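You operate a simulated robot arm through the tools that you are given. There is no shell and no other tool.

The job below is to be done with a simulated robot arm. You get a single attempt, and the scene is never put back.

TASK
Dryer shows Damp: open its vent, set the chart's heat, rerun, switch off.
Fine: the heat is the chart's for the pot inside; one run, till the screen shows Dry; then dial to Off and wait for Off. The door stays shut, the other pots where they are.

It is judged by the outcome, as a careful person would: the job done as asked, and still so three seconds after it is handed in. It fails if anything else is knocked over, pushed out of place, dropped, spilled or broken.

THE ROBOT
A 6-joint arm with a two-finger parallel gripper, fixed in place. Base frame: the origin is on the floor under the middle of its stand, x ahead of it, y to its left, z up. Lengths are in mm, angles in rad, forces in N, time in s.
With the tool pointing down near the work surface it reaches from about 140 to 420 mm from the base axis. Its first joint turns from -1.152 to 1.152 rad. Payload 2.7 kg.
The TCP is the grasp point between the finger pads, 23 mm short of the fingertips. In the tool frame z runs along the fingers and y along their closing line. The gripper opens to 94 mm. The fingers are 38 mm wide and 10 mm thick; the gripper's body (54 by 96 mm) begins 39 mm behind the TCP.
Orientation is told as [roll, pitch, yaw] about the base's x, y, z axes, in that order, counted from this pose: with the fingers straight down and closing along the base's y, the tool's x points along the base's -x, its y along +y and its z along -z.

THE INTERFACE
- The arm moves only by the tool step_arm. Its argument "targets" is one flat list of numbers, 7 for each row, row after row: the shift along the tool's x, y, z in mm, then the turn, a rotation vector about the tool's x, y, z in rad, then the opening, from 0 (shut) to 1 (fully open). In form: [tx, ty, tz, ax, ay, az, claw, tx, ty, tz, ax, ay, az, claw, ...]. A call has 1 to 20 rows; each row shifts and turns the commanded pose from where the row before left it, along the tool's axes as they then stand. Rows are played at 5 a second. More than 50 mm and 0.15 rad between two rows, or a gripper value outside its range, and nothing of the call is played. A pose out of reach is approached as far as the arm can. The call stops where the force on the tool passes 90 N (or 10 N more than at its start, if that is more) or the arm is blocked; 0.2 s more then pass. The fingers move at their own pace (about 45 mm/s each) and stop on an object; they squeeze with about 20 N. The grip force told is the motor's: it shows also when the fingers shut on nothing. Time passes only in rows, and 0.2 s behind the last, so rows that do not move let the fingers close. The reply holds the time, the measured pose of the TCP, the force on the tool along the base axes, the opening and the grip force, in the units named above and with some noise, with the torque about the TCP (base axes, N m) and any sound that the robot's microphone picked up.
- Cameras (640 x 400 px; columns grow to the right, rows downward): "scene" is fixed at [50.2, -412.6, 1422.3]; the picture's right is [0.94, -0.35, 0.00], its down [-0.14, -0.37, -0.92] and it looks along [0.32, 0.86, -0.39] (base axes); focal length 326 px, centre (320, 200). "wrist" rides on the gripper at [87, 16, -75] in the tool frame; the picture's right is [-0.18, 0.98, 0.00], its down [-0.58, -0.11, -0.81] and it looks along [-0.79, -0.15, 0.59] (tool axes); focal length 243 px, centre (320, 200). There is no depth. A picture from a camera that has moved, and an enlarged one, comes with that camera's place and axes in the base frame and with its lens.
- grab_frame(camera): a new picture of that camera. It takes no simulated time.
- enlarge(camera, box): a new picture of the part [left, top, right, bottom] of that camera's present view, enlarged. It takes no simulated time.
- finish_job(): hands the job in; it is judged then, once.

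Places have to be worked out from the pictures, the camera data and where the tool is seen. Open the gripper and draw the arm clear of the work before you hand the job in, unless the task says otherwise.

The tools are called as name(argument=value, ...) on one line, values as JSON. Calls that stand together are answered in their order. step_arm: Moves the arm, as the interface text tells. Its arguments: {"type":"object","properties":{"targets":{"type":"array","items":{"type":"number"}}},"required":["targets"]} The other tools are called the same way: grab_frame (camera) takes a picture; enlarge (camera, box) takes an enlarged picture of a part of a camera's view; finish_job () hands the job in.

At the start:

```text
time: 0.0
ee_pos: [302.8, 160.2, 1276.0]
ee_rot: [0.001, -0.003, 0.001]
wrist_force: [-0.7, 0.0, 0.8]
wrist_torque: [0.01, -0.01, 0.03]
opening: 94.0
grip_force: 0.0
```

scene: 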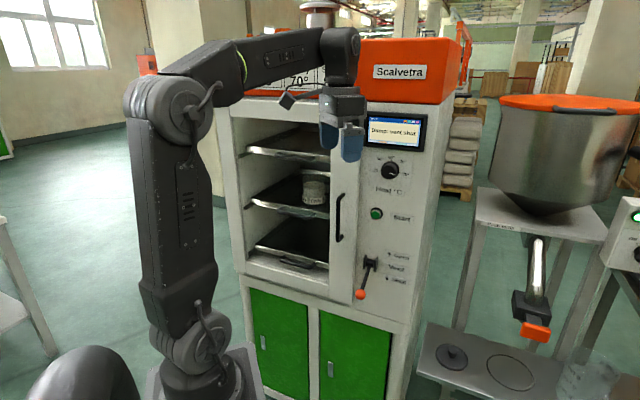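
wrist: 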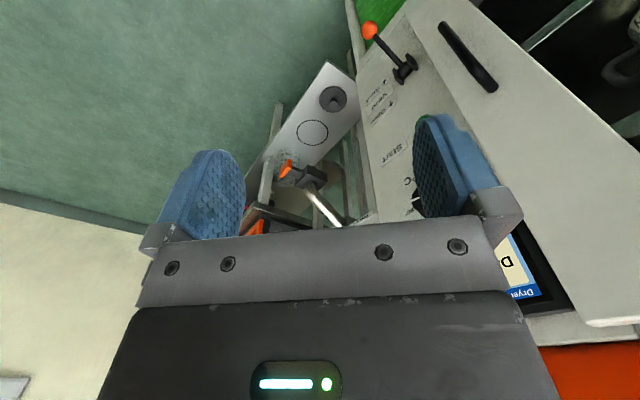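

I'll look closely at the dryer's panel, the chart, the pot inside and the vent lever before moving anything.

enlarge(camera="scene", box=[340, 100, 440, 162])

enlarge(camera="scene", box=[330, 140, 440, 310])

enlarge(camera="scene", box=[230, 0, 390, 100])

enlarge(camera="scene", box=[240, 110, 350, 280])

```text
6.40 times, centred on (390, 131) of scene
camera zoom: at [50.2, -412.6, 1422.3], right [0.94, -0.35, 0.0], down [-0.14, -0.37, -0.92], along [0.32, 0.86, -0.39], focal length 2084 px, centre (-128, 642)
```

zoom: 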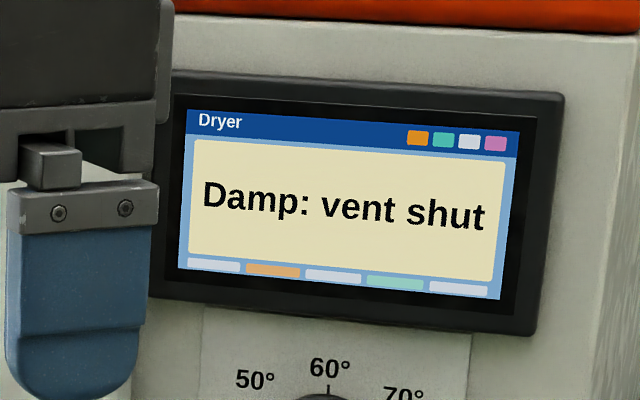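

```text
2.35 times, centred on (385, 225) of scene
camera zoom: at [50.2, -412.6, 1422.3], right [0.94, -0.35, 0.0], down [-0.14, -0.37, -0.92], along [0.32, 0.86, -0.39], focal length 766 px, centre (167, 141)
```

zoom: 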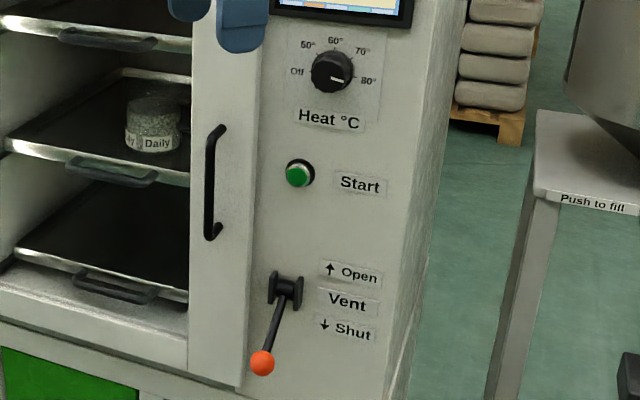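

```text
4.00 times, centred on (310, 50) of scene
camera zoom: at [50.2, -412.6, 1422.3], right [0.94, -0.35, 0.0], down [-0.14, -0.37, -0.92], along [0.32, 0.86, -0.39], focal length 1303 px, centre (360, 800)
```

zoom: 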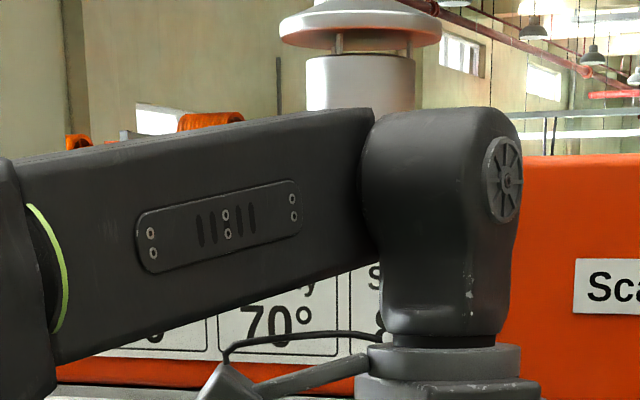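

```text
2.35 times, centred on (295, 195) of scene
camera zoom: at [50.2, -412.6, 1422.3], right [0.94, -0.35, 0.0], down [-0.14, -0.37, -0.92], along [0.32, 0.86, -0.39], focal length 766 px, centre (379, 212)
```

zoom: 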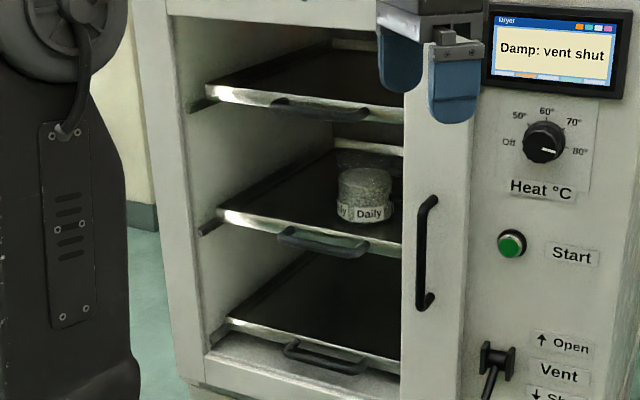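

The pot's label reads "Daily" and the dial seems to point at 80°. I'll zoom further on the pot, the dial, the lever and the visible part of the chart.

enlarge(camera="scene", box=[280, 160, 340, 220])

enlarge(camera="scene", box=[365, 145, 425, 200])

enlarge(camera="scene", box=[340, 245, 420, 310])

enlarge(camera="scene", box=[235, 55, 335, 110])

enlarge(camera="scene", box=[350, 195, 420, 235])

```text
6.67 times, centred on (310, 190) of scene
camera zoom: at [50.2, -412.6, 1422.3], right [0.94, -0.35, 0.0], down [-0.14, -0.37, -0.92], along [0.32, 0.86, -0.39], focal length 2171 px, centre (387, 267)
```

zoom: 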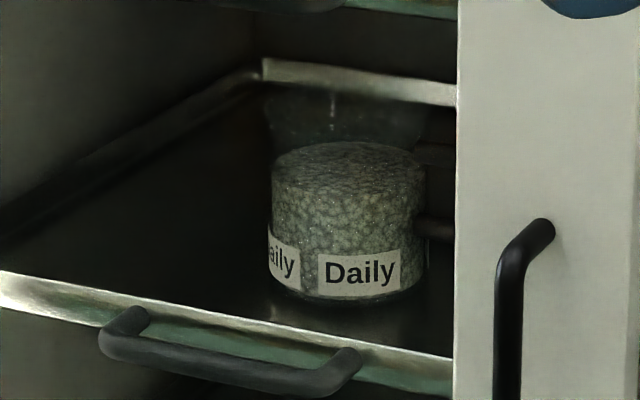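

```text
7.27 times, centred on (395, 172) of scene
camera zoom: at [50.2, -412.6, 1422.3], right [0.94, -0.35, 0.0], down [-0.14, -0.37, -0.92], along [0.32, 0.86, -0.39], focal length 2368 px, centre (-226, 400)
```

zoom: 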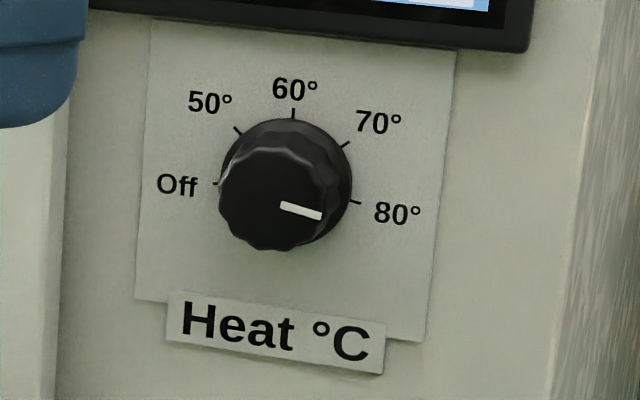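

```text
6.15 times, centred on (380, 278) of scene
camera zoom: at [50.2, -412.6, 1422.3], right [0.94, -0.35, 0.0], down [-0.14, -0.37, -0.92], along [0.32, 0.86, -0.39], focal length 2004 px, centre (-49, -277)
```

zoom: 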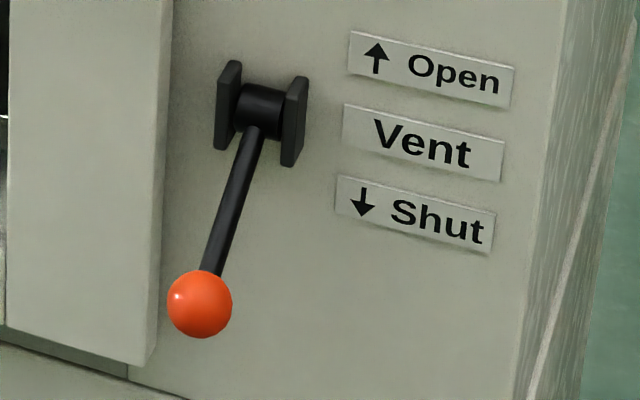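

```text
6.40 times, centred on (285, 82) of scene
camera zoom: at [50.2, -412.6, 1422.3], right [0.94, -0.35, 0.0], down [-0.14, -0.37, -0.92], along [0.32, 0.86, -0.39], focal length 2084 px, centre (544, 952)
```

zoom: 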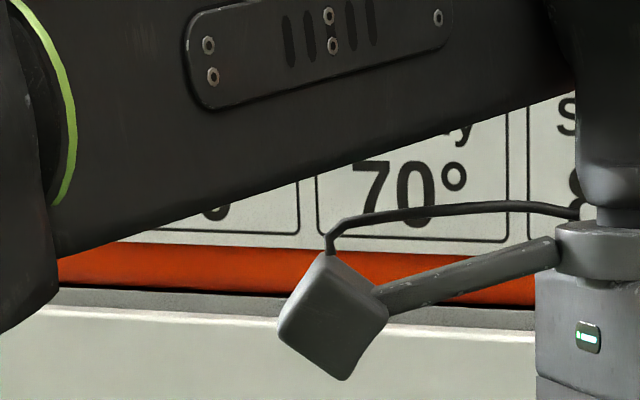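

```text
9.14 times, centred on (385, 215) of scene
camera zoom: at [50.2, -412.6, 1422.3], right [0.94, -0.35, 0.0], down [-0.14, -0.37, -0.92], along [0.32, 0.86, -0.39], focal length 2978 px, centre (-274, 63)
```

zoom: 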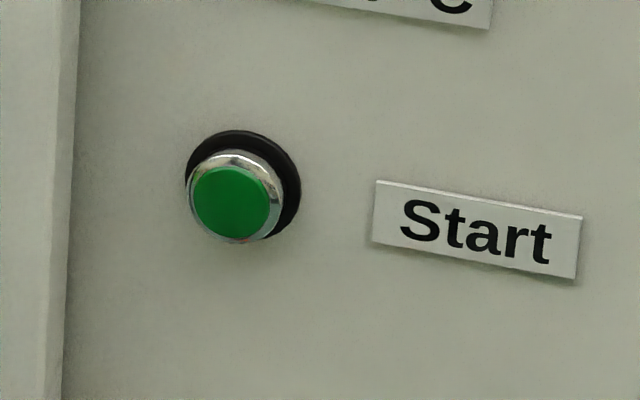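

The dryer front appears turned about 45° to the base axes, with the vent ball near (414, 238, 814), the dial near (492, 265, 1165) and Start near (474, 289, 1033). The chart is hidden behind the forearm, so I'll yaw the tool 45° to face the panel and see how the arm and view change.

step_arm(targets=[0, 0, 0, 0, 0, -0.131, 1, 0, 0, 0, 0, 0, -0.131, 1, 0, 0, 0, 0, 0, -0.131, 1, 0, 0, 0, 0, 0, -0.131, 1, 0, 0, 0, 0, 0, -0.131, 1, 0, 0, 0, 0, 0, -0.131, 1])

```text
time: 1.4
ee_pos: [303.9, 159.2, 1275.0]
ee_rot: [-0.002, -0.001, 0.789]
wrist_force: [0.0, 0.6, 0.1]
wrist_torque: [0.03, 0.0, 0.01]
opening: 94.1
grip_force: 0.0
```

grab_frame(camera="scene")

grab_frame(camera="wrist")

```text
taken
```

scene: 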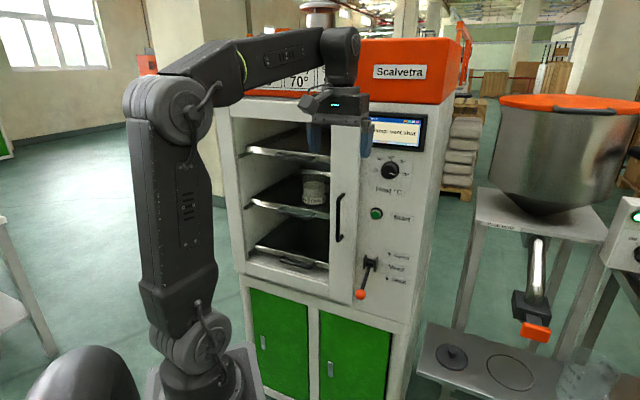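

```text
taken
camera wrist: at [231.9, 108.9, 1349.8], right [-0.57, 0.82, 0.0], down [0.48, 0.34, 0.81], along [0.66, 0.46, -0.59], focal length 243 px, centre (320, 200)
```

wrist: 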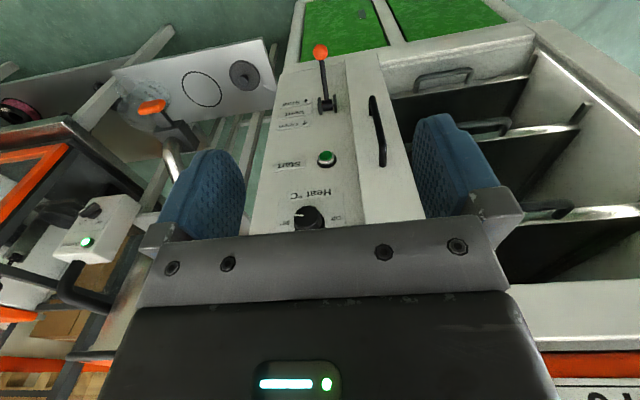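

The wrist camera now faces the panel. I'll enlarge its view of the controls to triangulate them.

enlarge(camera="wrist", box=[250, 30, 430, 142])

enlarge(camera="wrist", box=[250, 130, 430, 242])

enlarge(camera="scene", box=[230, 40, 380, 110])

enlarge(camera="wrist", box=[480, 300, 640, 400])

```text
3.56 times, centred on (340, 86) of wrist
camera zoom: at [231.9, 108.9, 1349.8], right [-0.57, 0.82, 0.0], down [0.48, 0.34, 0.81], along [0.66, 0.46, -0.59], focal length 863 px, centre (249, 605)
```

zoom: 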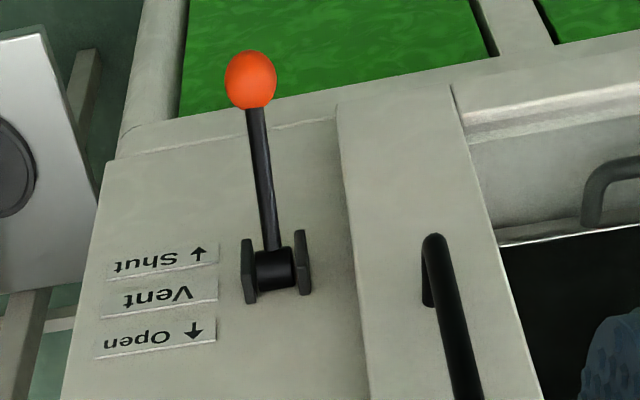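

```text
3.56 times, centred on (340, 186) of wrist
camera zoom: at [231.9, 108.9, 1349.8], right [-0.57, 0.82, 0.0], down [0.48, 0.34, 0.81], along [0.66, 0.46, -0.59], focal length 863 px, centre (249, 250)
```

zoom: 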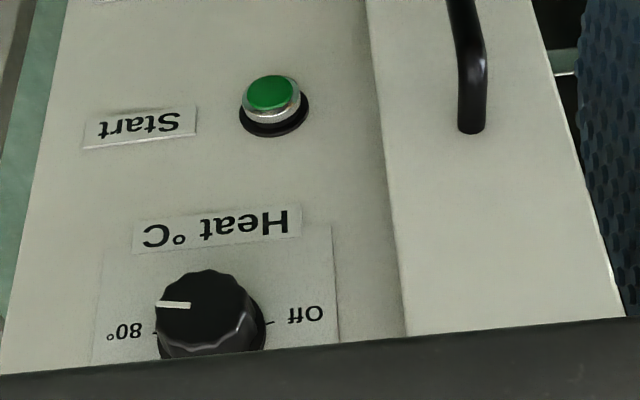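

```text
4.27 times, centred on (305, 75) of scene
camera zoom: at [50.2, -412.6, 1422.3], right [0.94, -0.35, 0.0], down [-0.14, -0.37, -0.92], along [0.32, 0.86, -0.39], focal length 1390 px, centre (384, 733)
```

zoom: 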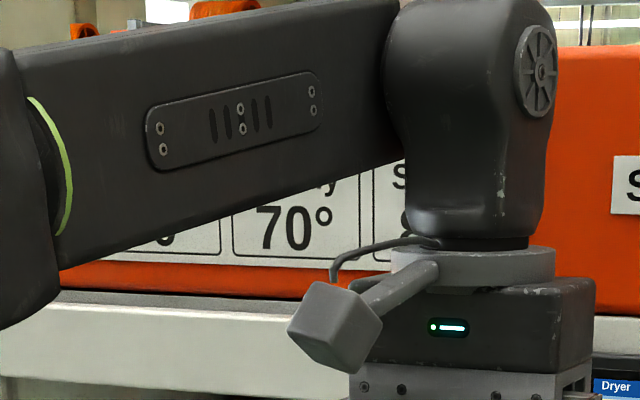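

```text
4.00 times, centred on (560, 350) of wrist
camera zoom: at [231.9, 108.9, 1349.8], right [-0.57, 0.82, 0.0], down [0.48, 0.34, 0.81], along [0.66, 0.46, -0.59], focal length 970 px, centre (-640, -400)
```

zoom: 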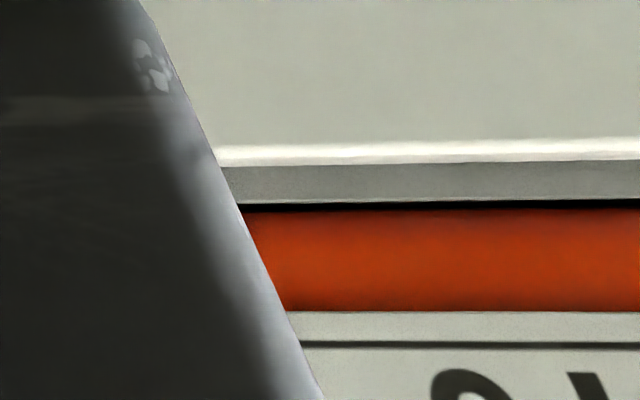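

Triangulation gives: vent ball (411, 233, 824), hinge (473, 296, 871), Start (476, 292, 1030), dial cap (494, 268, 1159), with panel plane at about 555 mm from the origin along (0.707, 0.707). I'll lower the arm in front of the panel (staying well off it) with fingers closing, which should also expose the chart.

step_arm(targets=[-6, -2.4, 22, 0, 0, 0, 0, -6, -2.4, 22, 0, 0, 0, 0, -6, -2.4, 22, 0, 0, 0, 0, -6, -2.4, 22, 0, 0, 0, 0, -6, -2.4, 22, 0, 0, 0, 0, -6, -2.4, 22, 0, 0, 0, 0, -6, -2.4, 22, 0, 0, 0, 0, -6, -2.4, 22, 0, 0, 0, 0, -6, -2.4, 22, 0, 0, 0, 0, -6, -2.4, 22, 0, 0, 0, 0])

```text
time: 3.6
ee_pos: [363.8, 184.7, 1053.3]
ee_rot: [-0.001, -0.003, 0.788]
wrist_force: [-0.6, 0.3, 1.3]
wrist_torque: [-0.01, -0.01, 0.04]
opening: 0.3
grip_force: 19.8
```

The tool is lowered with fingers shut. I'll check whether the chart can now be read.

grab_frame(camera="scene")

enlarge(camera="scene", box=[230, 40, 380, 110])

```text
taken
```

scene: 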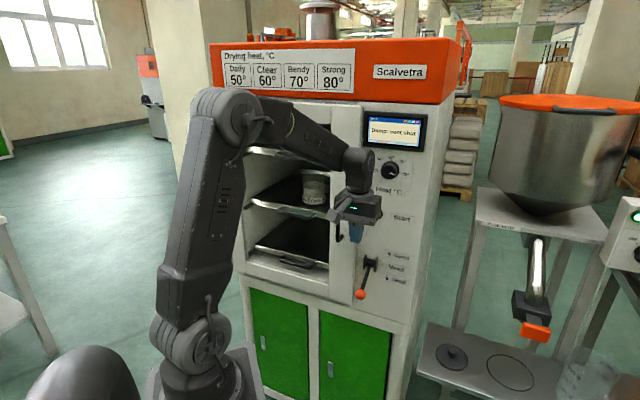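

```text
4.27 times, centred on (305, 75) of scene
camera zoom: at [50.2, -412.6, 1422.3], right [0.94, -0.35, 0.0], down [-0.14, -0.37, -0.92], along [0.32, 0.86, -0.39], focal length 1390 px, centre (384, 733)
```

zoom: 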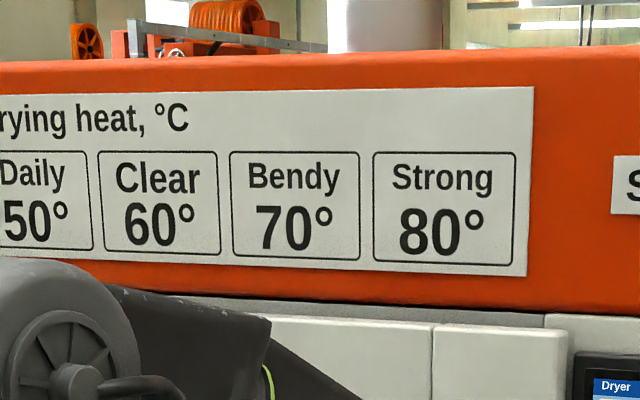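

The chart is readable now: Daily 50°, Clear 60°, Bendy 70°, Strong 80°; the pot inside says "Daily", so the heat has to be 50°. Next I'll pitch the tool to horizontal facing the panel, TCP staying about 165 mm off it.

step_arm(targets=[0, 0, 0, 0, -0.131, 0, 0, 0, 0, 0, 0, -0.131, 0, 0, 0, 0, 0, 0, -0.131, 0, 0, 0, 0, 0, 0, -0.131, 0, 0, 0, 0, 0, 0, -0.131, 0, 0, 0, 0, 0, 0, -0.131, 0, 0])

```text
time: 5.0
ee_pos: [365.5, 185.9, 1053.9]
ee_rot: [-0.003, -0.788, 0.789]
wrist_force: [-0.3, -0.4, 0.6]
wrist_torque: [0.02, -0.03, -0.01]
opening: 0.0
grip_force: 19.8
```

The pitch is turning as expected (−45° now). I'll continue to −90° in the same way.

step_arm(targets=[0, 0, 0, 0, -0.131, 0, 0, 0, 0, 0, 0, -0.131, 0, 0, 0, 0, 0, 0, -0.131, 0, 0, 0, 0, 0, 0, -0.131, 0, 0, 0, 0, 0, 0, -0.131, 0, 0, 0, 0, 0, 0, -0.13, 0, 0])

```text
time: 6.4
ee_pos: [363.7, 184.4, 1056.1]
ee_rot: [-2.569, -1.564, -2.928]
wrist_force: [-0.4, 0.4, -0.2]
wrist_torque: [-0.02, 0.0, -0.02]
opening: 0.0
grip_force: 20.3
```

grab_frame(camera="scene")

grab_frame(camera="wrist")

```text
taken
```

scene: 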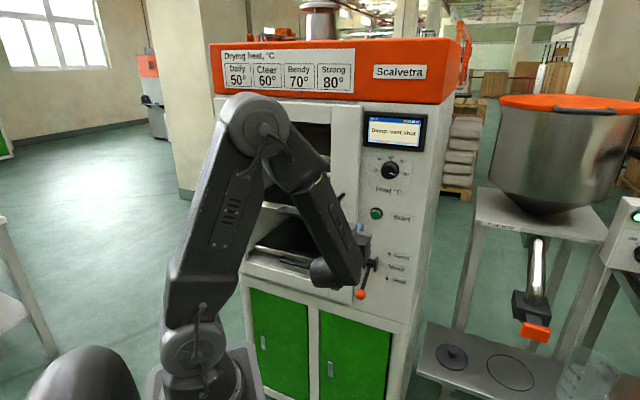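

```text
taken
camera wrist: at [301.2, 143.3, 968.8], right [-0.7, 0.69, 0.18], down [-0.5, -0.65, 0.58], along [0.52, 0.31, 0.8], focal length 243 px, centre (320, 200)
```

wrist: 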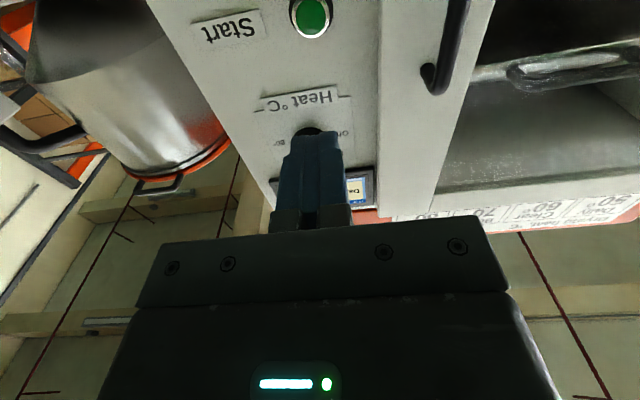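

The tool is horizontal facing the panel (tool x is down). I'll lower it toward below the vent ball, keeping the fingertips about 35–40 mm clear of the ball, in two stages.

step_arm(targets=[24, 0, -2, 0, 0, 0, 0, 24, 0, -2, 0, 0, 0, 0, 24, 0, -2, 0, 0, 0, 0, 24, 0, -2, 0, 0, 0, 0, 24, 0, 0, 0, 0, 0, 0, 24, 0, 0, 0, 0, 0, 0])

```text
time: 7.8
ee_pos: [401.9, 170.6, 959.8]
ee_rot: [1.841, -1.57, -1.052]
wrist_force: [0.7, 0.2, 0.0]
wrist_torque: [-0.02, 0.02, 0.02]
opening: 0.0
grip_force: 20.7
out of reach, approached as far as the arm can: row 3, 4, 5, 6
```

The arm ran out of reach at z ≈ 960 and drifted sideways. I'll look before going on.

grab_frame(camera="scene")

grab_frame(camera="wrist")

enlarge(camera="scene", box=[150, 80, 430, 400])

```text
taken
```

scene: 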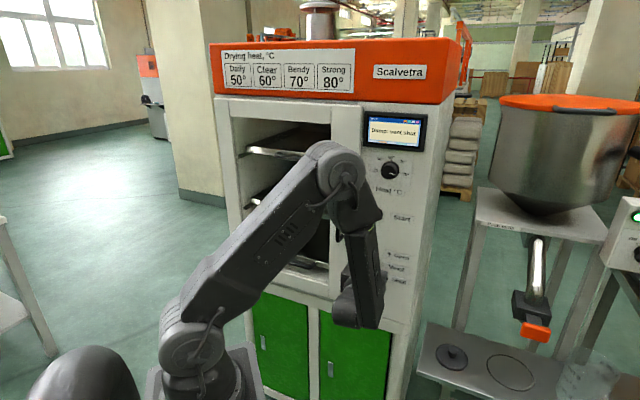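

```text
taken
camera wrist: at [338.8, 128.8, 873.9], right [-0.7, 0.69, 0.19], down [-0.49, -0.65, 0.58], along [0.52, 0.31, 0.79], focal length 243 px, centre (320, 200)
```

wrist: 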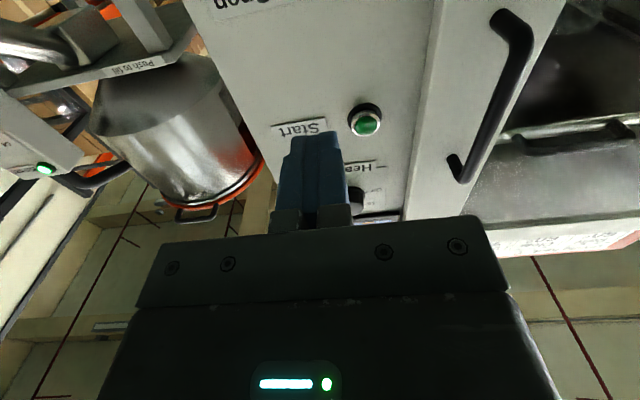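

```text
1.25 times, centred on (290, 240) of scene
camera zoom: at [50.2, -412.6, 1422.3], right [0.94, -0.35, 0.0], down [-0.14, -0.37, -0.92], along [0.32, 0.86, -0.39], focal length 407 px, centre (358, 150)
```

zoom: 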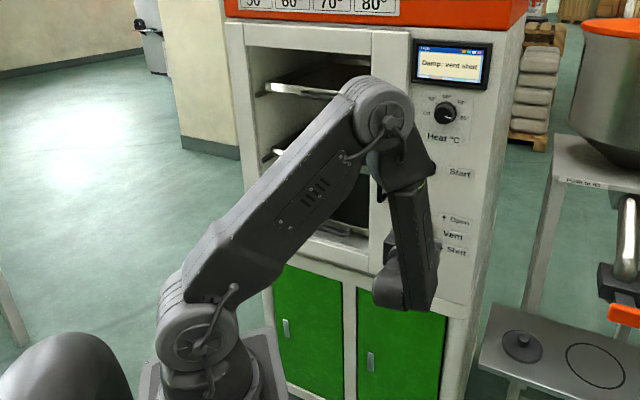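

The elbow-fold limit stops a horizontal tool this low. A better approach for the vent is a tool tilted 45° downward, gripping the ball from above-front and moving it along its arc; I'll back up first and then tilt the tool.

step_arm(targets=[-24, 0, 0, 0, 0, 0, 0, -24, 0, 0, 0, 0, 0, 0, -24, 0, 2, 0, 0, 0, 0, -24, 0, 2, 0, 0, 0, 0, 0, 0, 0, 0, 0.131, 0, 0, 0, 0, 0, 0, 0.131, 0, 0, 0, 0, 0, 0, 0.131, 0, 0, 0, 0, 0, 0, 0.131, 0, 0, 0, 0, 0, 0, 0.131, 0, 0, 0, 0, 0, 0, 0.131, 0, 0])

```text
time: 10.0
ee_pos: [407.0, 174.0, 1056.9]
ee_rot: [-0.003, -0.79, 0.791]
wrist_force: [-0.2, 0.2, 0.0]
wrist_torque: [-0.02, 0.0, 0.01]
opening: 0.0
grip_force: 20.2
```

The pose resets from where the arm actually is: TCP (407, 174, 1057), tool 45° down-forward. I'll now move to a pre-grasp about 75 mm back from the ball along the tool axis, opening the fingers.

step_arm(targets=[17, 4.9, 14.2, 0, 0, 0, 0.4, 17, 4.9, 14.2, 0, 0, 0, 0.8, 17, 4.9, 14.2, 0, 0, 0, 0.8, 17, 4.9, 14.2, 0, 0, 0, 0.8, 17, 4.9, 14.2, 0, 0, 0, 0.8, 17, 4.9, 14.2, 0, 0, 0, 0.8, 17, 4.9, 14.2, 0, 0, 0, 0.8, 17, 4.9, 14.2, 0, 0, 0, 0.8])

```text
time: 11.8
ee_pos: [367.7, 193.0, 882.1]
ee_rot: [-0.001, -0.787, 0.788]
wrist_force: [1.0, -1.2, 0.9]
wrist_torque: [0.0, 0.0, 0.03]
opening: 75.4
grip_force: 0.0
```

Reached (368, 193, 882) without trouble. I'll look at the ball between the fingers from the wrist camera and the scene camera.

grab_frame(camera="wrist")

grab_frame(camera="scene")

```text
taken
camera wrist: at [275.9, 123.0, 873.0], right [-0.6, 0.79, 0.13], down [-0.04, -0.19, 0.98], along [0.8, 0.59, 0.14], focal length 243 px, centre (320, 200)
```

wrist: 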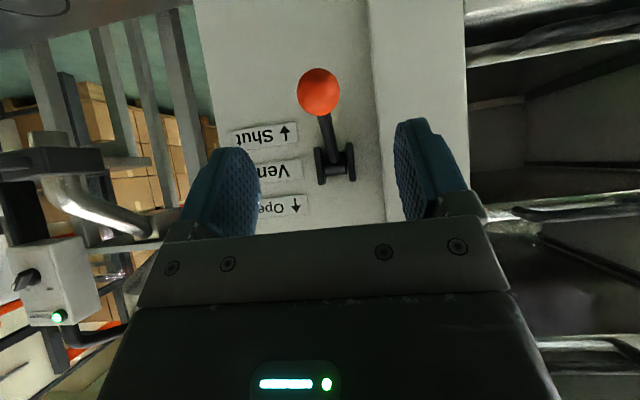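

```text
taken
```

scene: 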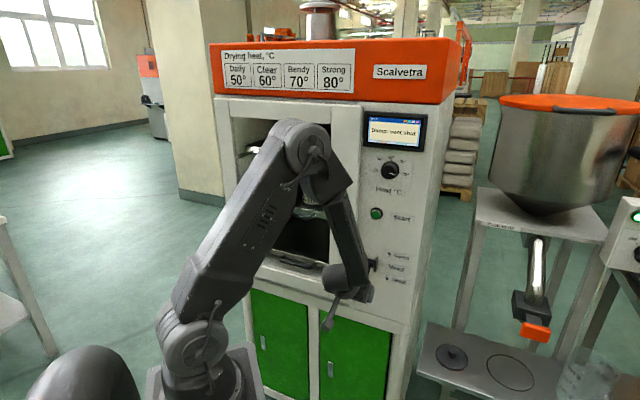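

The wrist view confirms the ball at about (410, 233, 824), nearly straight along the tool axis. I'll advance 82 mm along the tool with fingers open, then check before closing.

step_arm(targets=[0, -0.3, 11.7, 0, 0, 0, 0.8, 0, -0.3, 11.7, 0, 0, 0, 0.8, 0, -0.3, 11.7, 0, 0, 0, 0.8, 0, -0.3, 11.7, 0, 0, 0, 0.8, 0, -0.3, 11.7, 0, 0, 0, 0.8, 0, -0.3, 11.7, 0, 0, 0, 0.8, 0, -0.3, 11.7, 0, 0, 0, 0.8])

```text
time: 13.4
ee_pos: [409.6, 231.7, 824.1]
ee_rot: [0.0, -0.787, 0.789]
wrist_force: [0.3, -0.5, 0.4]
wrist_torque: [0.02, 0.03, 0.01]
opening: 75.1
grip_force: 0.1
```

grab_frame(camera="wrist")

enlarge(camera="scene", box=[300, 220, 420, 340])

```text
taken
camera wrist: at [318.6, 161.5, 814.7], right [-0.61, 0.79, 0.13], down [-0.04, -0.19, 0.98], along [0.8, 0.59, 0.14], focal length 243 px, centre (320, 200)
```

wrist: 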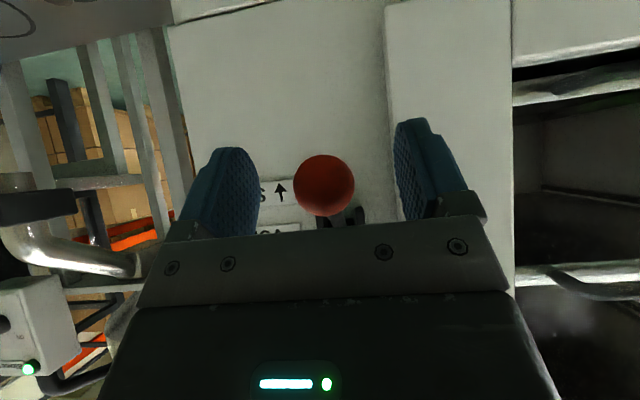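

```text
3.33 times, centred on (360, 280) of scene
camera zoom: at [50.2, -412.6, 1422.3], right [0.94, -0.35, 0.0], down [-0.14, -0.37, -0.92], along [0.32, 0.86, -0.39], focal length 1086 px, centre (187, -67)
```

zoom: 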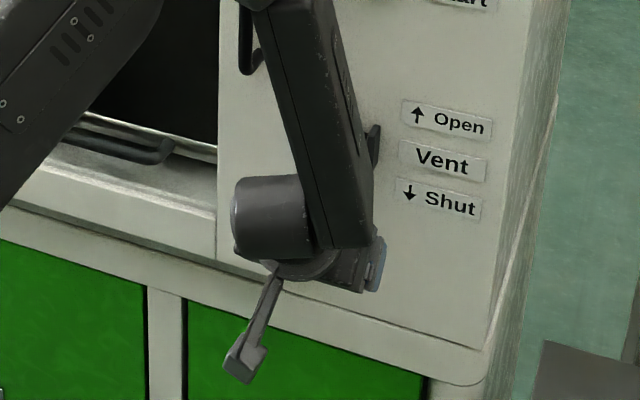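

The ball sits centred between the fingers at TCP depth. I'll close on it.

step_arm(targets=[0, 0, 0, 0, 0, 0, 0.2, 0, 0, 0, 0, 0, 0, 0, 0, 0, 0, 0, 0, 0, 0, 0, 0, 0, 0, 0, 0, 0, 0, 0, 0, 0, 0, 0, 0])

```text
time: 14.6
ee_pos: [408.3, 231.2, 824.1]
ee_rot: [0.0, -0.788, 0.793]
wrist_force: [-9.4, 15.1, 1.5]
wrist_torque: [-0.06, 0.09, 0.06]
opening: 29.2
grip_force: 44.7
```

Gripped (opening 29 mm). I'll lift the ball along its arc about the hinge (radius ≈100 mm), first four steps, watching the force.

step_arm(targets=[-3.46, 0, -9.55, 0, 0, 0, 0, -4.67, 0, -9.48, 0, 0, 0, 0, -5.52, 0, -8.91, 0, 0, 0, 0, -6.51, 0, -8.34, 0, 0, 0, 0])

```text
time: 15.6
ee_pos: [398.6, 222.0, 860.0]
ee_rot: [0.001, -0.781, 0.791]
wrist_force: [-24.0, 20.2, -13.8]
wrist_torque: [-0.87, 0.93, 0.16]
opening: 29.5
grip_force: 44.6
```

The lever follows with modest force (some sideways load, ~30 N). I'll shift slightly sideways to relieve that and continue the arc.

step_arm(targets=[-7.0, 0.5, -7.5, 0, 0, 0, 0, -7.7, 0.5, -6.79, 0, 0, 0, 0, -8.4, 0.5, -5.87, 0, 0, 0, 0, -9.0, 0.5, -4.95, 0, 0, 0, 0])

grab_frame(camera="wrist")

enlarge(camera="scene", box=[300, 200, 420, 320])

```text
time: 16.6
ee_pos: [402.2, 225.4, 900.5]
ee_rot: [0.001, -0.779, 0.784]
wrist_force: [-18.6, -3.5, -10.3]
wrist_torque: [-0.84, 1.01, 0.06]
opening: 29.3
grip_force: 45.3
```

```text
taken
camera wrist: at [310.0, 155.3, 893.2], right [-0.6, 0.79, 0.13], down [-0.03, -0.19, 0.98], along [0.8, 0.59, 0.14], focal length 243 px, centre (320, 200)
```

wrist: 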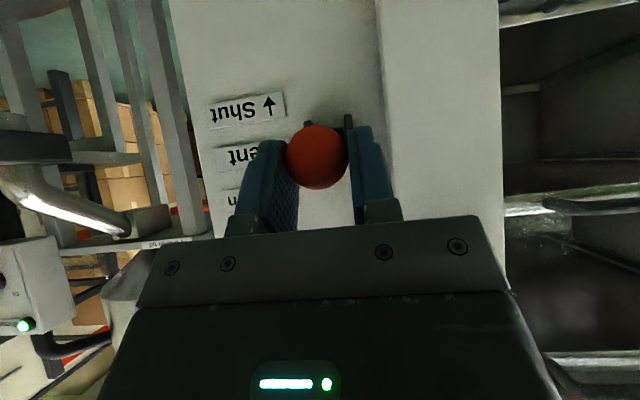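

```text
3.33 times, centred on (360, 260) of scene
camera zoom: at [49.9, -412.6, 1422.3], right [0.94, -0.35, 0.0], down [-0.14, -0.37, -0.92], along [0.32, 0.86, -0.39], focal length 1086 px, centre (187, 0)
```

zoom: 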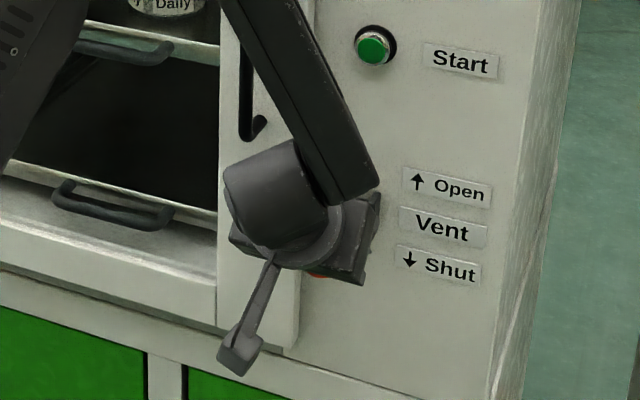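

The lever is about +17° now. I'll continue along the arc in small steps and look for the end stop in the force.

step_arm(targets=[-9.5, 0, -3.96, 0, 0, 0, 0, -9.8, 0, -2.9, 0, 0, 0, 0])

```text
time: 17.2
ee_pos: [407.3, 230.0, 919.4]
ee_rot: [0.002, -0.781, 0.788]
wrist_force: [-23.6, -12.5, -4.1]
wrist_torque: [-0.8, 1.03, -0.02]
opening: 29.5
grip_force: 45.1
```

step_arm(targets=[-9.5, 0, -2.5, 0, 0, 0, 0])

enlarge(camera="scene", box=[360, 105, 430, 150])

grab_frame(camera="wrist")

```text
time: 17.6
ee_pos: [412.1, 236.4, 929.2]
ee_rot: [0.003, -0.782, 0.786]
wrist_force: [-21.2, -11.1, -1.1]
wrist_torque: [-0.73, 0.96, -0.04]
opening: 29.4
grip_force: 45.1
```

```text
8.89 times, centred on (395, 128) of scene
camera zoom: at [49.7, -412.9, 1422.2], right [0.94, -0.35, 0.0], down [-0.14, -0.37, -0.92], along [0.32, 0.86, -0.39], focal length 2895 px, centre (-347, 844)
```

zoom: 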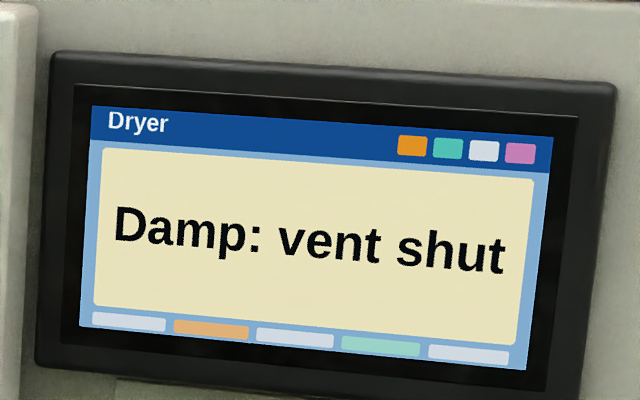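

```text
taken
camera wrist: at [320.8, 165.7, 920.4], right [-0.6, 0.79, 0.13], down [-0.03, -0.19, 0.98], along [0.8, 0.59, 0.14], focal length 243 px, centre (320, 200)
```

wrist: 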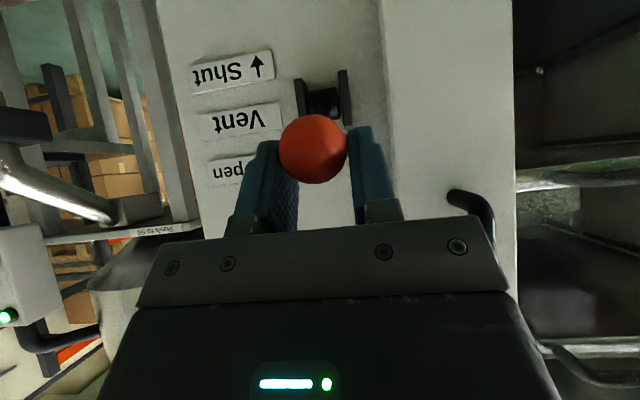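

No stop yet at about +35°, and forces stay low. I'll continue along the arc, two steps more.

step_arm(targets=[-10.3, 0, -1.3, 0, 0, 0, 0, -10.3, 0, -0.2, 0, 0, 0, 0])

```text
time: 18.2
ee_pos: [424.5, 250.2, 948.9]
ee_rot: [-0.001, -0.799, 0.788]
wrist_force: [1.3, 1.4, 2.6]
wrist_torque: [0.02, 0.01, -0.01]
opening: 0.2
grip_force: 42.5
```

The ball slipped out of the fingers (opening is now 0), probably at the lever's stop. I'll check where the lever is.

grab_frame(camera="wrist")

enlarge(camera="scene", box=[300, 200, 420, 320])

enlarge(camera="scene", box=[360, 105, 430, 150])

```text
taken
camera wrist: at [333.8, 180.1, 939.8], right [-0.61, 0.78, 0.13], down [-0.04, -0.2, 0.98], along [0.79, 0.59, 0.16], focal length 243 px, centre (320, 200)
```

wrist: 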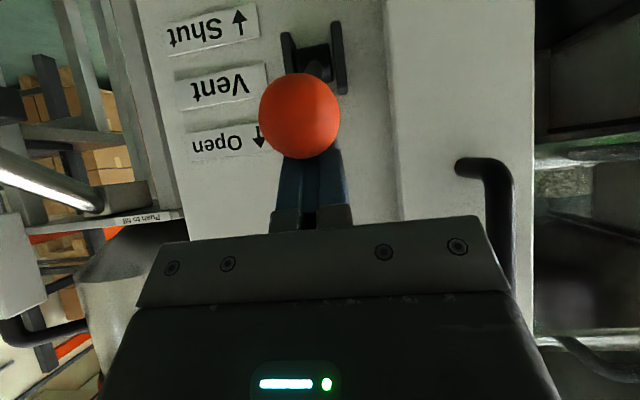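

```text
3.33 times, centred on (360, 260) of scene
camera zoom: at [50.3, -412.6, 1422.3], right [0.94, -0.35, 0.0], down [-0.14, -0.37, -0.92], along [0.32, 0.86, -0.39], focal length 1086 px, centre (187, 0)
```

zoom: 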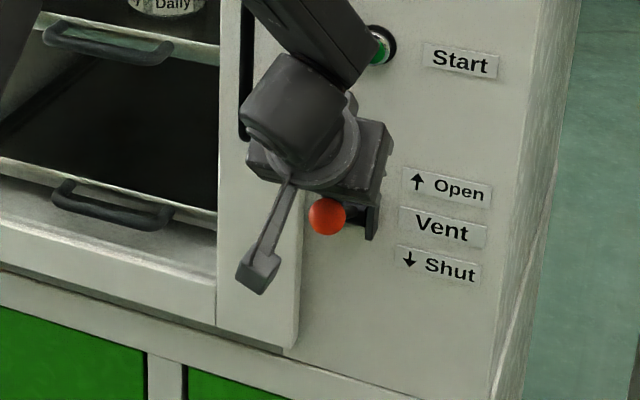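

```text
8.89 times, centred on (395, 128) of scene
camera zoom: at [50.3, -412.6, 1422.3], right [0.94, -0.35, 0.0], down [-0.14, -0.37, -0.92], along [0.32, 0.86, -0.39], focal length 2895 px, centre (-347, 844)
```

zoom: 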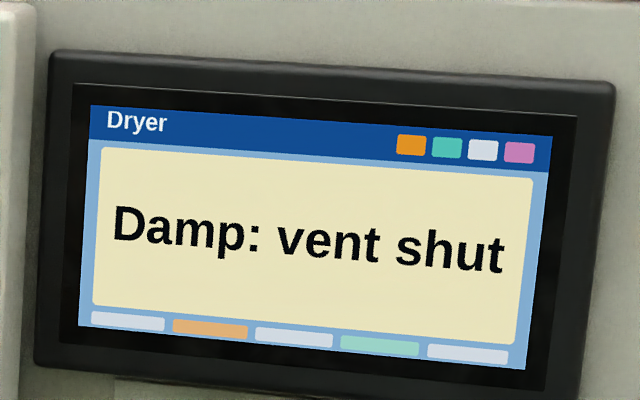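

The ball now sits at about (410, 233, 923), i.e. the lever is near +30°, symmetric to where it started, so it is likely at its open stop. To be sure before the single run, I'll move round to the underside and press up on it with closed fingers: first back off, drop, and come back in below it.

step_arm(targets=[-3, -1, 0, 0, 0, 0, 0, 0, -1, -25, 0, 0, 0, 0, 0, 0, -25, 0, 0, 0, 0, 0, 0, -25, 0, 0, 0, 0, 24, 0, 0, 0, 0, 0, 0, 24, 0, 0, 0, 0, 0, 0, 24, 0, 0, 0, 0, 0, 0, 24, 0, 0, 0, 0, 0, 0])

grab_frame(camera="wrist")

enlarge(camera="scene", box=[300, 200, 420, 320])

```text
time: 20.0
ee_pos: [340.0, 160.4, 933.0]
ee_rot: [-0.001, -0.789, 0.786]
wrist_force: [0.2, -0.1, -0.7]
wrist_torque: [0.01, 0.05, 0.01]
opening: 0.0
grip_force: 42.1
```

```text
taken
camera wrist: at [249.6, 90.8, 923.7], right [-0.61, 0.79, 0.13], down [-0.04, -0.19, 0.98], along [0.8, 0.59, 0.15], focal length 243 px, centre (320, 200)
```

wrist: 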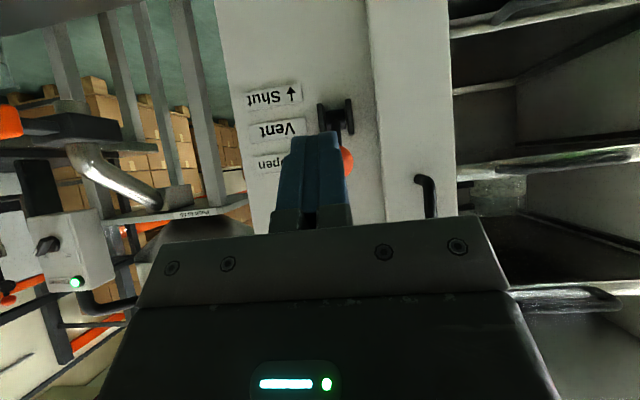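

```text
3.33 times, centred on (360, 260) of scene
camera zoom: at [50.2, -412.6, 1422.3], right [0.94, -0.35, 0.0], down [-0.14, -0.37, -0.92], along [0.32, 0.86, -0.39], focal length 1086 px, centre (187, 0)
```

zoom: 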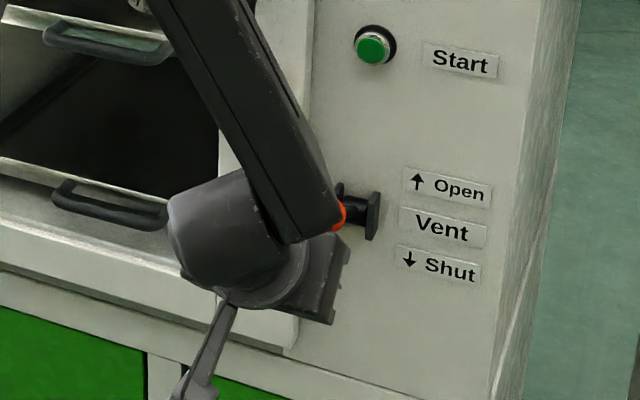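

The lever stays up by itself. I'll advance beneath it and then push up-inward (tool −x) gently toward contact.

step_arm(targets=[0, 0.5, 25, 0, 0, 0, 0, 0, 0.5, 25, 0, 0, 0, 0, 0, 0.5, 25, 0, 0, 0, 0, -8, 0, 0, 0, 0, 0, 0, -8, 0, 0, 0, 0, 0, 0, -8, 0, 0, 0, 0, 0, 0])

grab_frame(camera="wrist")

```text
time: 21.4
ee_pos: [389.6, 210.3, 894.7]
ee_rot: [-0.001, -0.787, 0.789]
wrist_force: [-0.2, 0.9, 0.1]
wrist_torque: [0.01, 0.02, -0.03]
opening: 0.3
grip_force: 41.9
```

```text
taken
camera wrist: at [298.8, 141.4, 886.7], right [-0.61, 0.79, 0.13], down [-0.04, -0.19, 0.98], along [0.8, 0.59, 0.14], focal length 243 px, centre (320, 200)
```

wrist: 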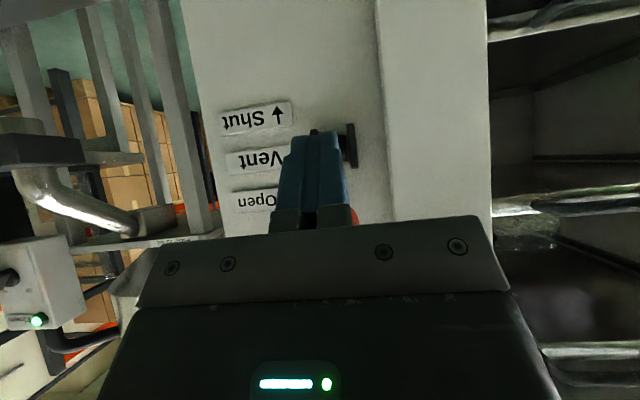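

Contact is expected about 7 mm further. I'll push in small steps and watch the force.

step_arm(targets=[-3, 0, 0, 0, 0, 0, 0, -3, 0, 0, 0, 0, 0, 0, -2, 0, 0, 0, 0, 0, 0, -2, 0, 0, 0, 0, 0, 0])

```text
time: 22.4
ee_pos: [392.6, 215.1, 902.7]
ee_rot: [-0.001, -0.782, 0.789]
wrist_force: [-9.2, -8.2, -2.4]
wrist_torque: [0.08, -0.08, 0.03]
opening: 0.0
grip_force: 42.6
```

Contact is made (about 12 N). Pushing a few millimetres more to see whether the lever moves or is against its stop.

step_arm(targets=[-2, 0, 0, 0, 0, 0, 0, -2, 0, 0, 0, 0, 0, 0, -2, 0, 0, 0, 0, 0, 0])

```text
time: 23.2
ee_pos: [392.6, 215.5, 903.1]
ee_rot: [0.0, -0.767, 0.781]
wrist_force: [-12.3, -26.9, -24.8]
wrist_torque: [0.05, 0.13, -0.17]
opening: 0.0
grip_force: 42.2
```

The force rose to ~37 N with no movement, whereas the lever had moved at ~14 N, so the vent is against its open stop. I'll back away from it and raise the arm.

step_arm(targets=[6, 0, 0, 0, 0, 0, 0, 12, 0, 0, 0, 0, 0, 0, 12, 0, 0, 0, 0, 0, 0, 0, 0, -25, 0, 0, 0, 0, 0, 0, -25, 0, 0, 0, 0, 0, 0, -25, 0, 0, 0, 0, 0, 0, -25, 0, 0, 0, 0])

grab_frame(camera="wrist")

```text
time: 24.8
ee_pos: [333.4, 152.6, 958.5]
ee_rot: [0.0, -0.788, 0.788]
wrist_force: [0.1, -0.3, 0.5]
wrist_torque: [-0.02, -0.01, 0.0]
opening: 0.0
grip_force: 42.0
```

```text
taken
camera wrist: at [241.6, 82.9, 949.4], right [-0.6, 0.79, 0.13], down [-0.04, -0.19, 0.98], along [0.8, 0.59, 0.14], focal length 243 px, centre (320, 200)
```

wrist: 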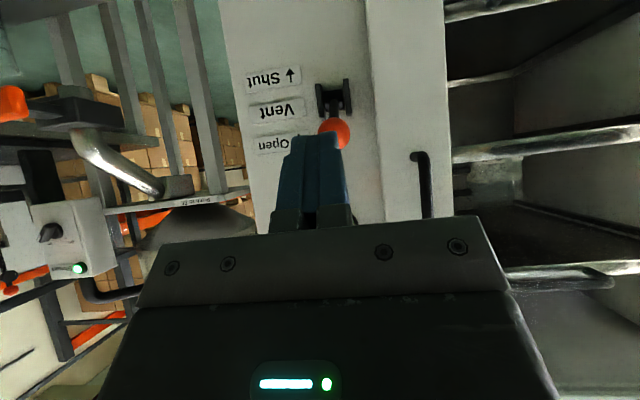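

The vent lever remains up at Open. Next is the dial: I'll raise to dial height about 150 mm off the panel and bring the tool back to horizontal.

step_arm(targets=[-21.7, -4, -11.8, 0, 0, 0, 0, -21.7, -4, -11.8, 0, 0, 0, 0, -21.7, -4, -11.8, 0, 0, 0, 0, -21.7, -4, -11.8, 0, 0, 0, 0, -21.7, -4, -11.8, 0, 0, 0, 0, -21.7, -4, -11.8, 0, 0, 0, 0, -21.7, -4, -11.8, 0, 0, 0, 0, -21.7, -4, -11.8, 0, 0, 0, 0.6, 0, 0, 0, 0, -0.131, 0, 0.6, 0, 0, 0, 0, -0.131, 0, 0.6, 0, 0, 0, 0, -0.131, 0, 0.6, 0, 0, 0, 0, -0.131, 0, 0.6, 0, 0, 0, 0, -0.131, 0, 0.6, 0, 0, 0, 0, -0.131, 0, 0.6])

grab_frame(camera="wrist")

grab_frame(camera="scene")

```text
time: 27.8
ee_pos: [392.4, 172.2, 1146.8]
ee_rot: [-2.728, -1.565, -2.768]
wrist_force: [-0.2, 0.4, 1.5]
wrist_torque: [-0.02, 0.01, -0.03]
opening: 56.7
grip_force: 0.1
```

```text
taken
camera wrist: at [330.1, 129.8, 1059.9], right [-0.7, 0.69, 0.18], down [-0.5, -0.65, 0.58], along [0.52, 0.31, 0.8], focal length 243 px, centre (320, 200)
```

wrist: 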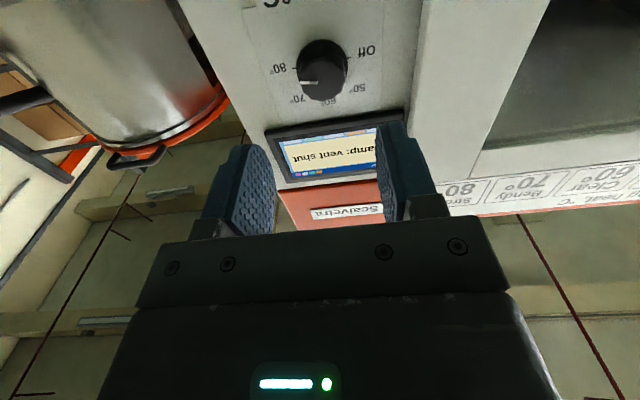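

```text
taken
```

scene: 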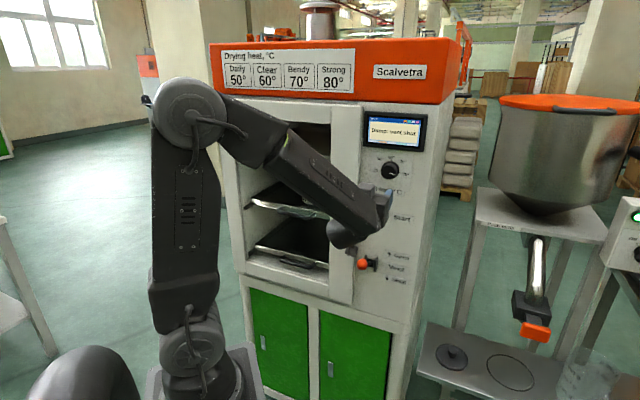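

The dial is clearly visible between the fingers' direction. I'll enlarge it in both cameras to triangulate precisely.

enlarge(camera="wrist", box=[250, 20, 410, 120])

enlarge(camera="scene", box=[355, 140, 435, 190])

```text
4.00 times, centred on (330, 70) of wrist
camera zoom: at [330.1, 129.8, 1059.9], right [-0.7, 0.69, 0.18], down [-0.5, -0.65, 0.58], along [0.52, 0.31, 0.8], focal length 970 px, centre (280, 720)
```

zoom: 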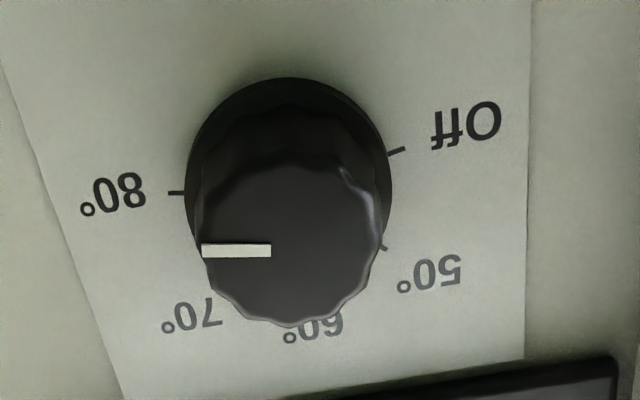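

```text
8.00 times, centred on (395, 165) of scene
camera zoom: at [50.2, -412.6, 1422.3], right [0.94, -0.35, 0.0], down [-0.14, -0.37, -0.92], along [0.32, 0.86, -0.39], focal length 2605 px, centre (-280, 480)
```

zoom: 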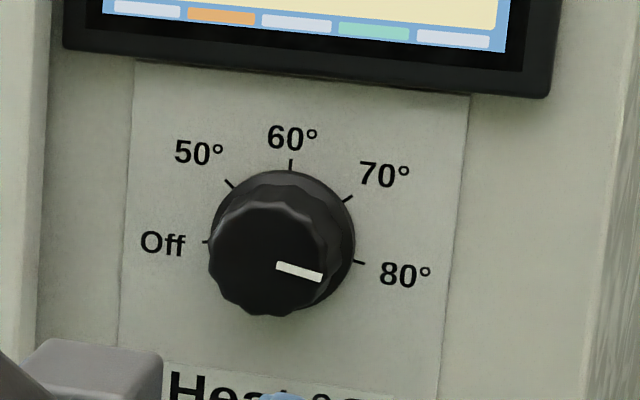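

Close-range triangulation gives the dial cap face at n≈529 (panel ≈548), tangent ≈159, z≈1164, knob about 38 mm across with a wider skirt. I'll align with its axis and pre-roll the tool 67° clockwise so the 135° counter-clockwise turn (80→50) stays within the wrist's range.

step_arm(targets=[-8.5, -1.8, 0, 0, 0, 0, 0.6, -8.7, -1.9, 0, 0, 0, 0, 0.6, 0, 0, 0, 0, 0, 0.1475, 0.6, 0, 0, 0, 0, 0, 0.1475, 0.6, 0, 0, 0, 0, 0, 0.1475, 0.6, 0, 0, 0, 0, 0, 0.1475, 0.6, 0, 0, 0, 0, 0, 0.1475, 0.6, 0, 0, 0, 0, 0, 0.1475, 0.6, 0, 0, 0, 0, 0, 0.1475, 0.6, 0, 0, 0, 0, 0, 0.1475, 0.6])

grab_frame(camera="wrist")

grab_frame(camera="scene")

```text
time: 30.0
ee_pos: [396.2, 167.7, 1163.4]
ee_rot: [1.574, -0.389, -0.785]
wrist_force: [-0.1, -0.2, 0.4]
wrist_torque: [0.01, 0.02, 0.01]
opening: 56.4
grip_force: 0.2
```

```text
taken
camera wrist: at [283.7, 175.6, 1146.0], right [-0.15, 0.14, 0.98], down [-0.16, -0.98, 0.12], along [0.98, -0.14, 0.17], focal length 243 px, centre (320, 200)
```

wrist: 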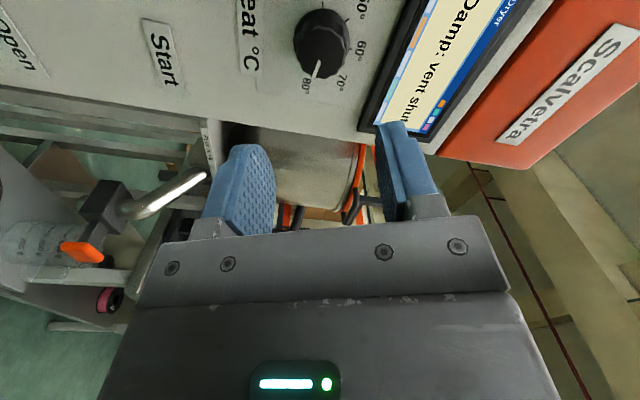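

```text
taken
```

scene: 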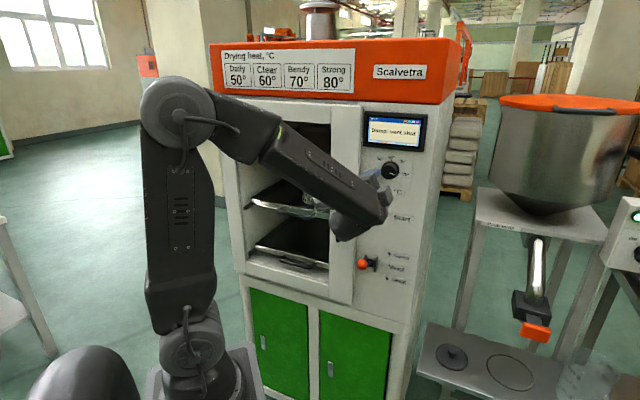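

Pre-roll done, the dial is visible from the left side. I'll enlarge for a second triangulation.

enlarge(camera="wrist", box=[240, 0, 400, 100])

```text
4.00 times, centred on (320, 50) of wrist
camera zoom: at [283.7, 175.6, 1146.0], right [-0.15, 0.14, 0.98], down [-0.16, -0.98, 0.12], along [0.98, -0.14, 0.17], focal length 970 px, centre (320, 800)
```

zoom: 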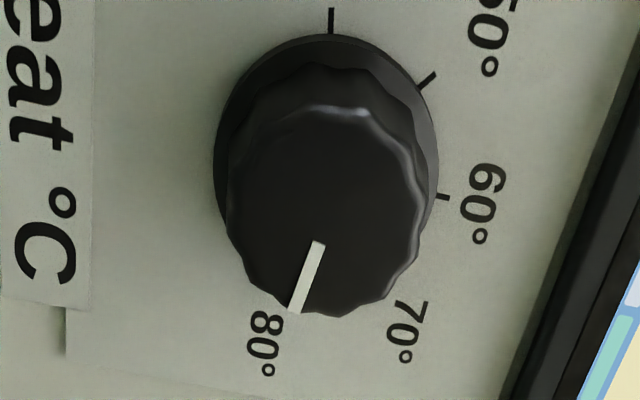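

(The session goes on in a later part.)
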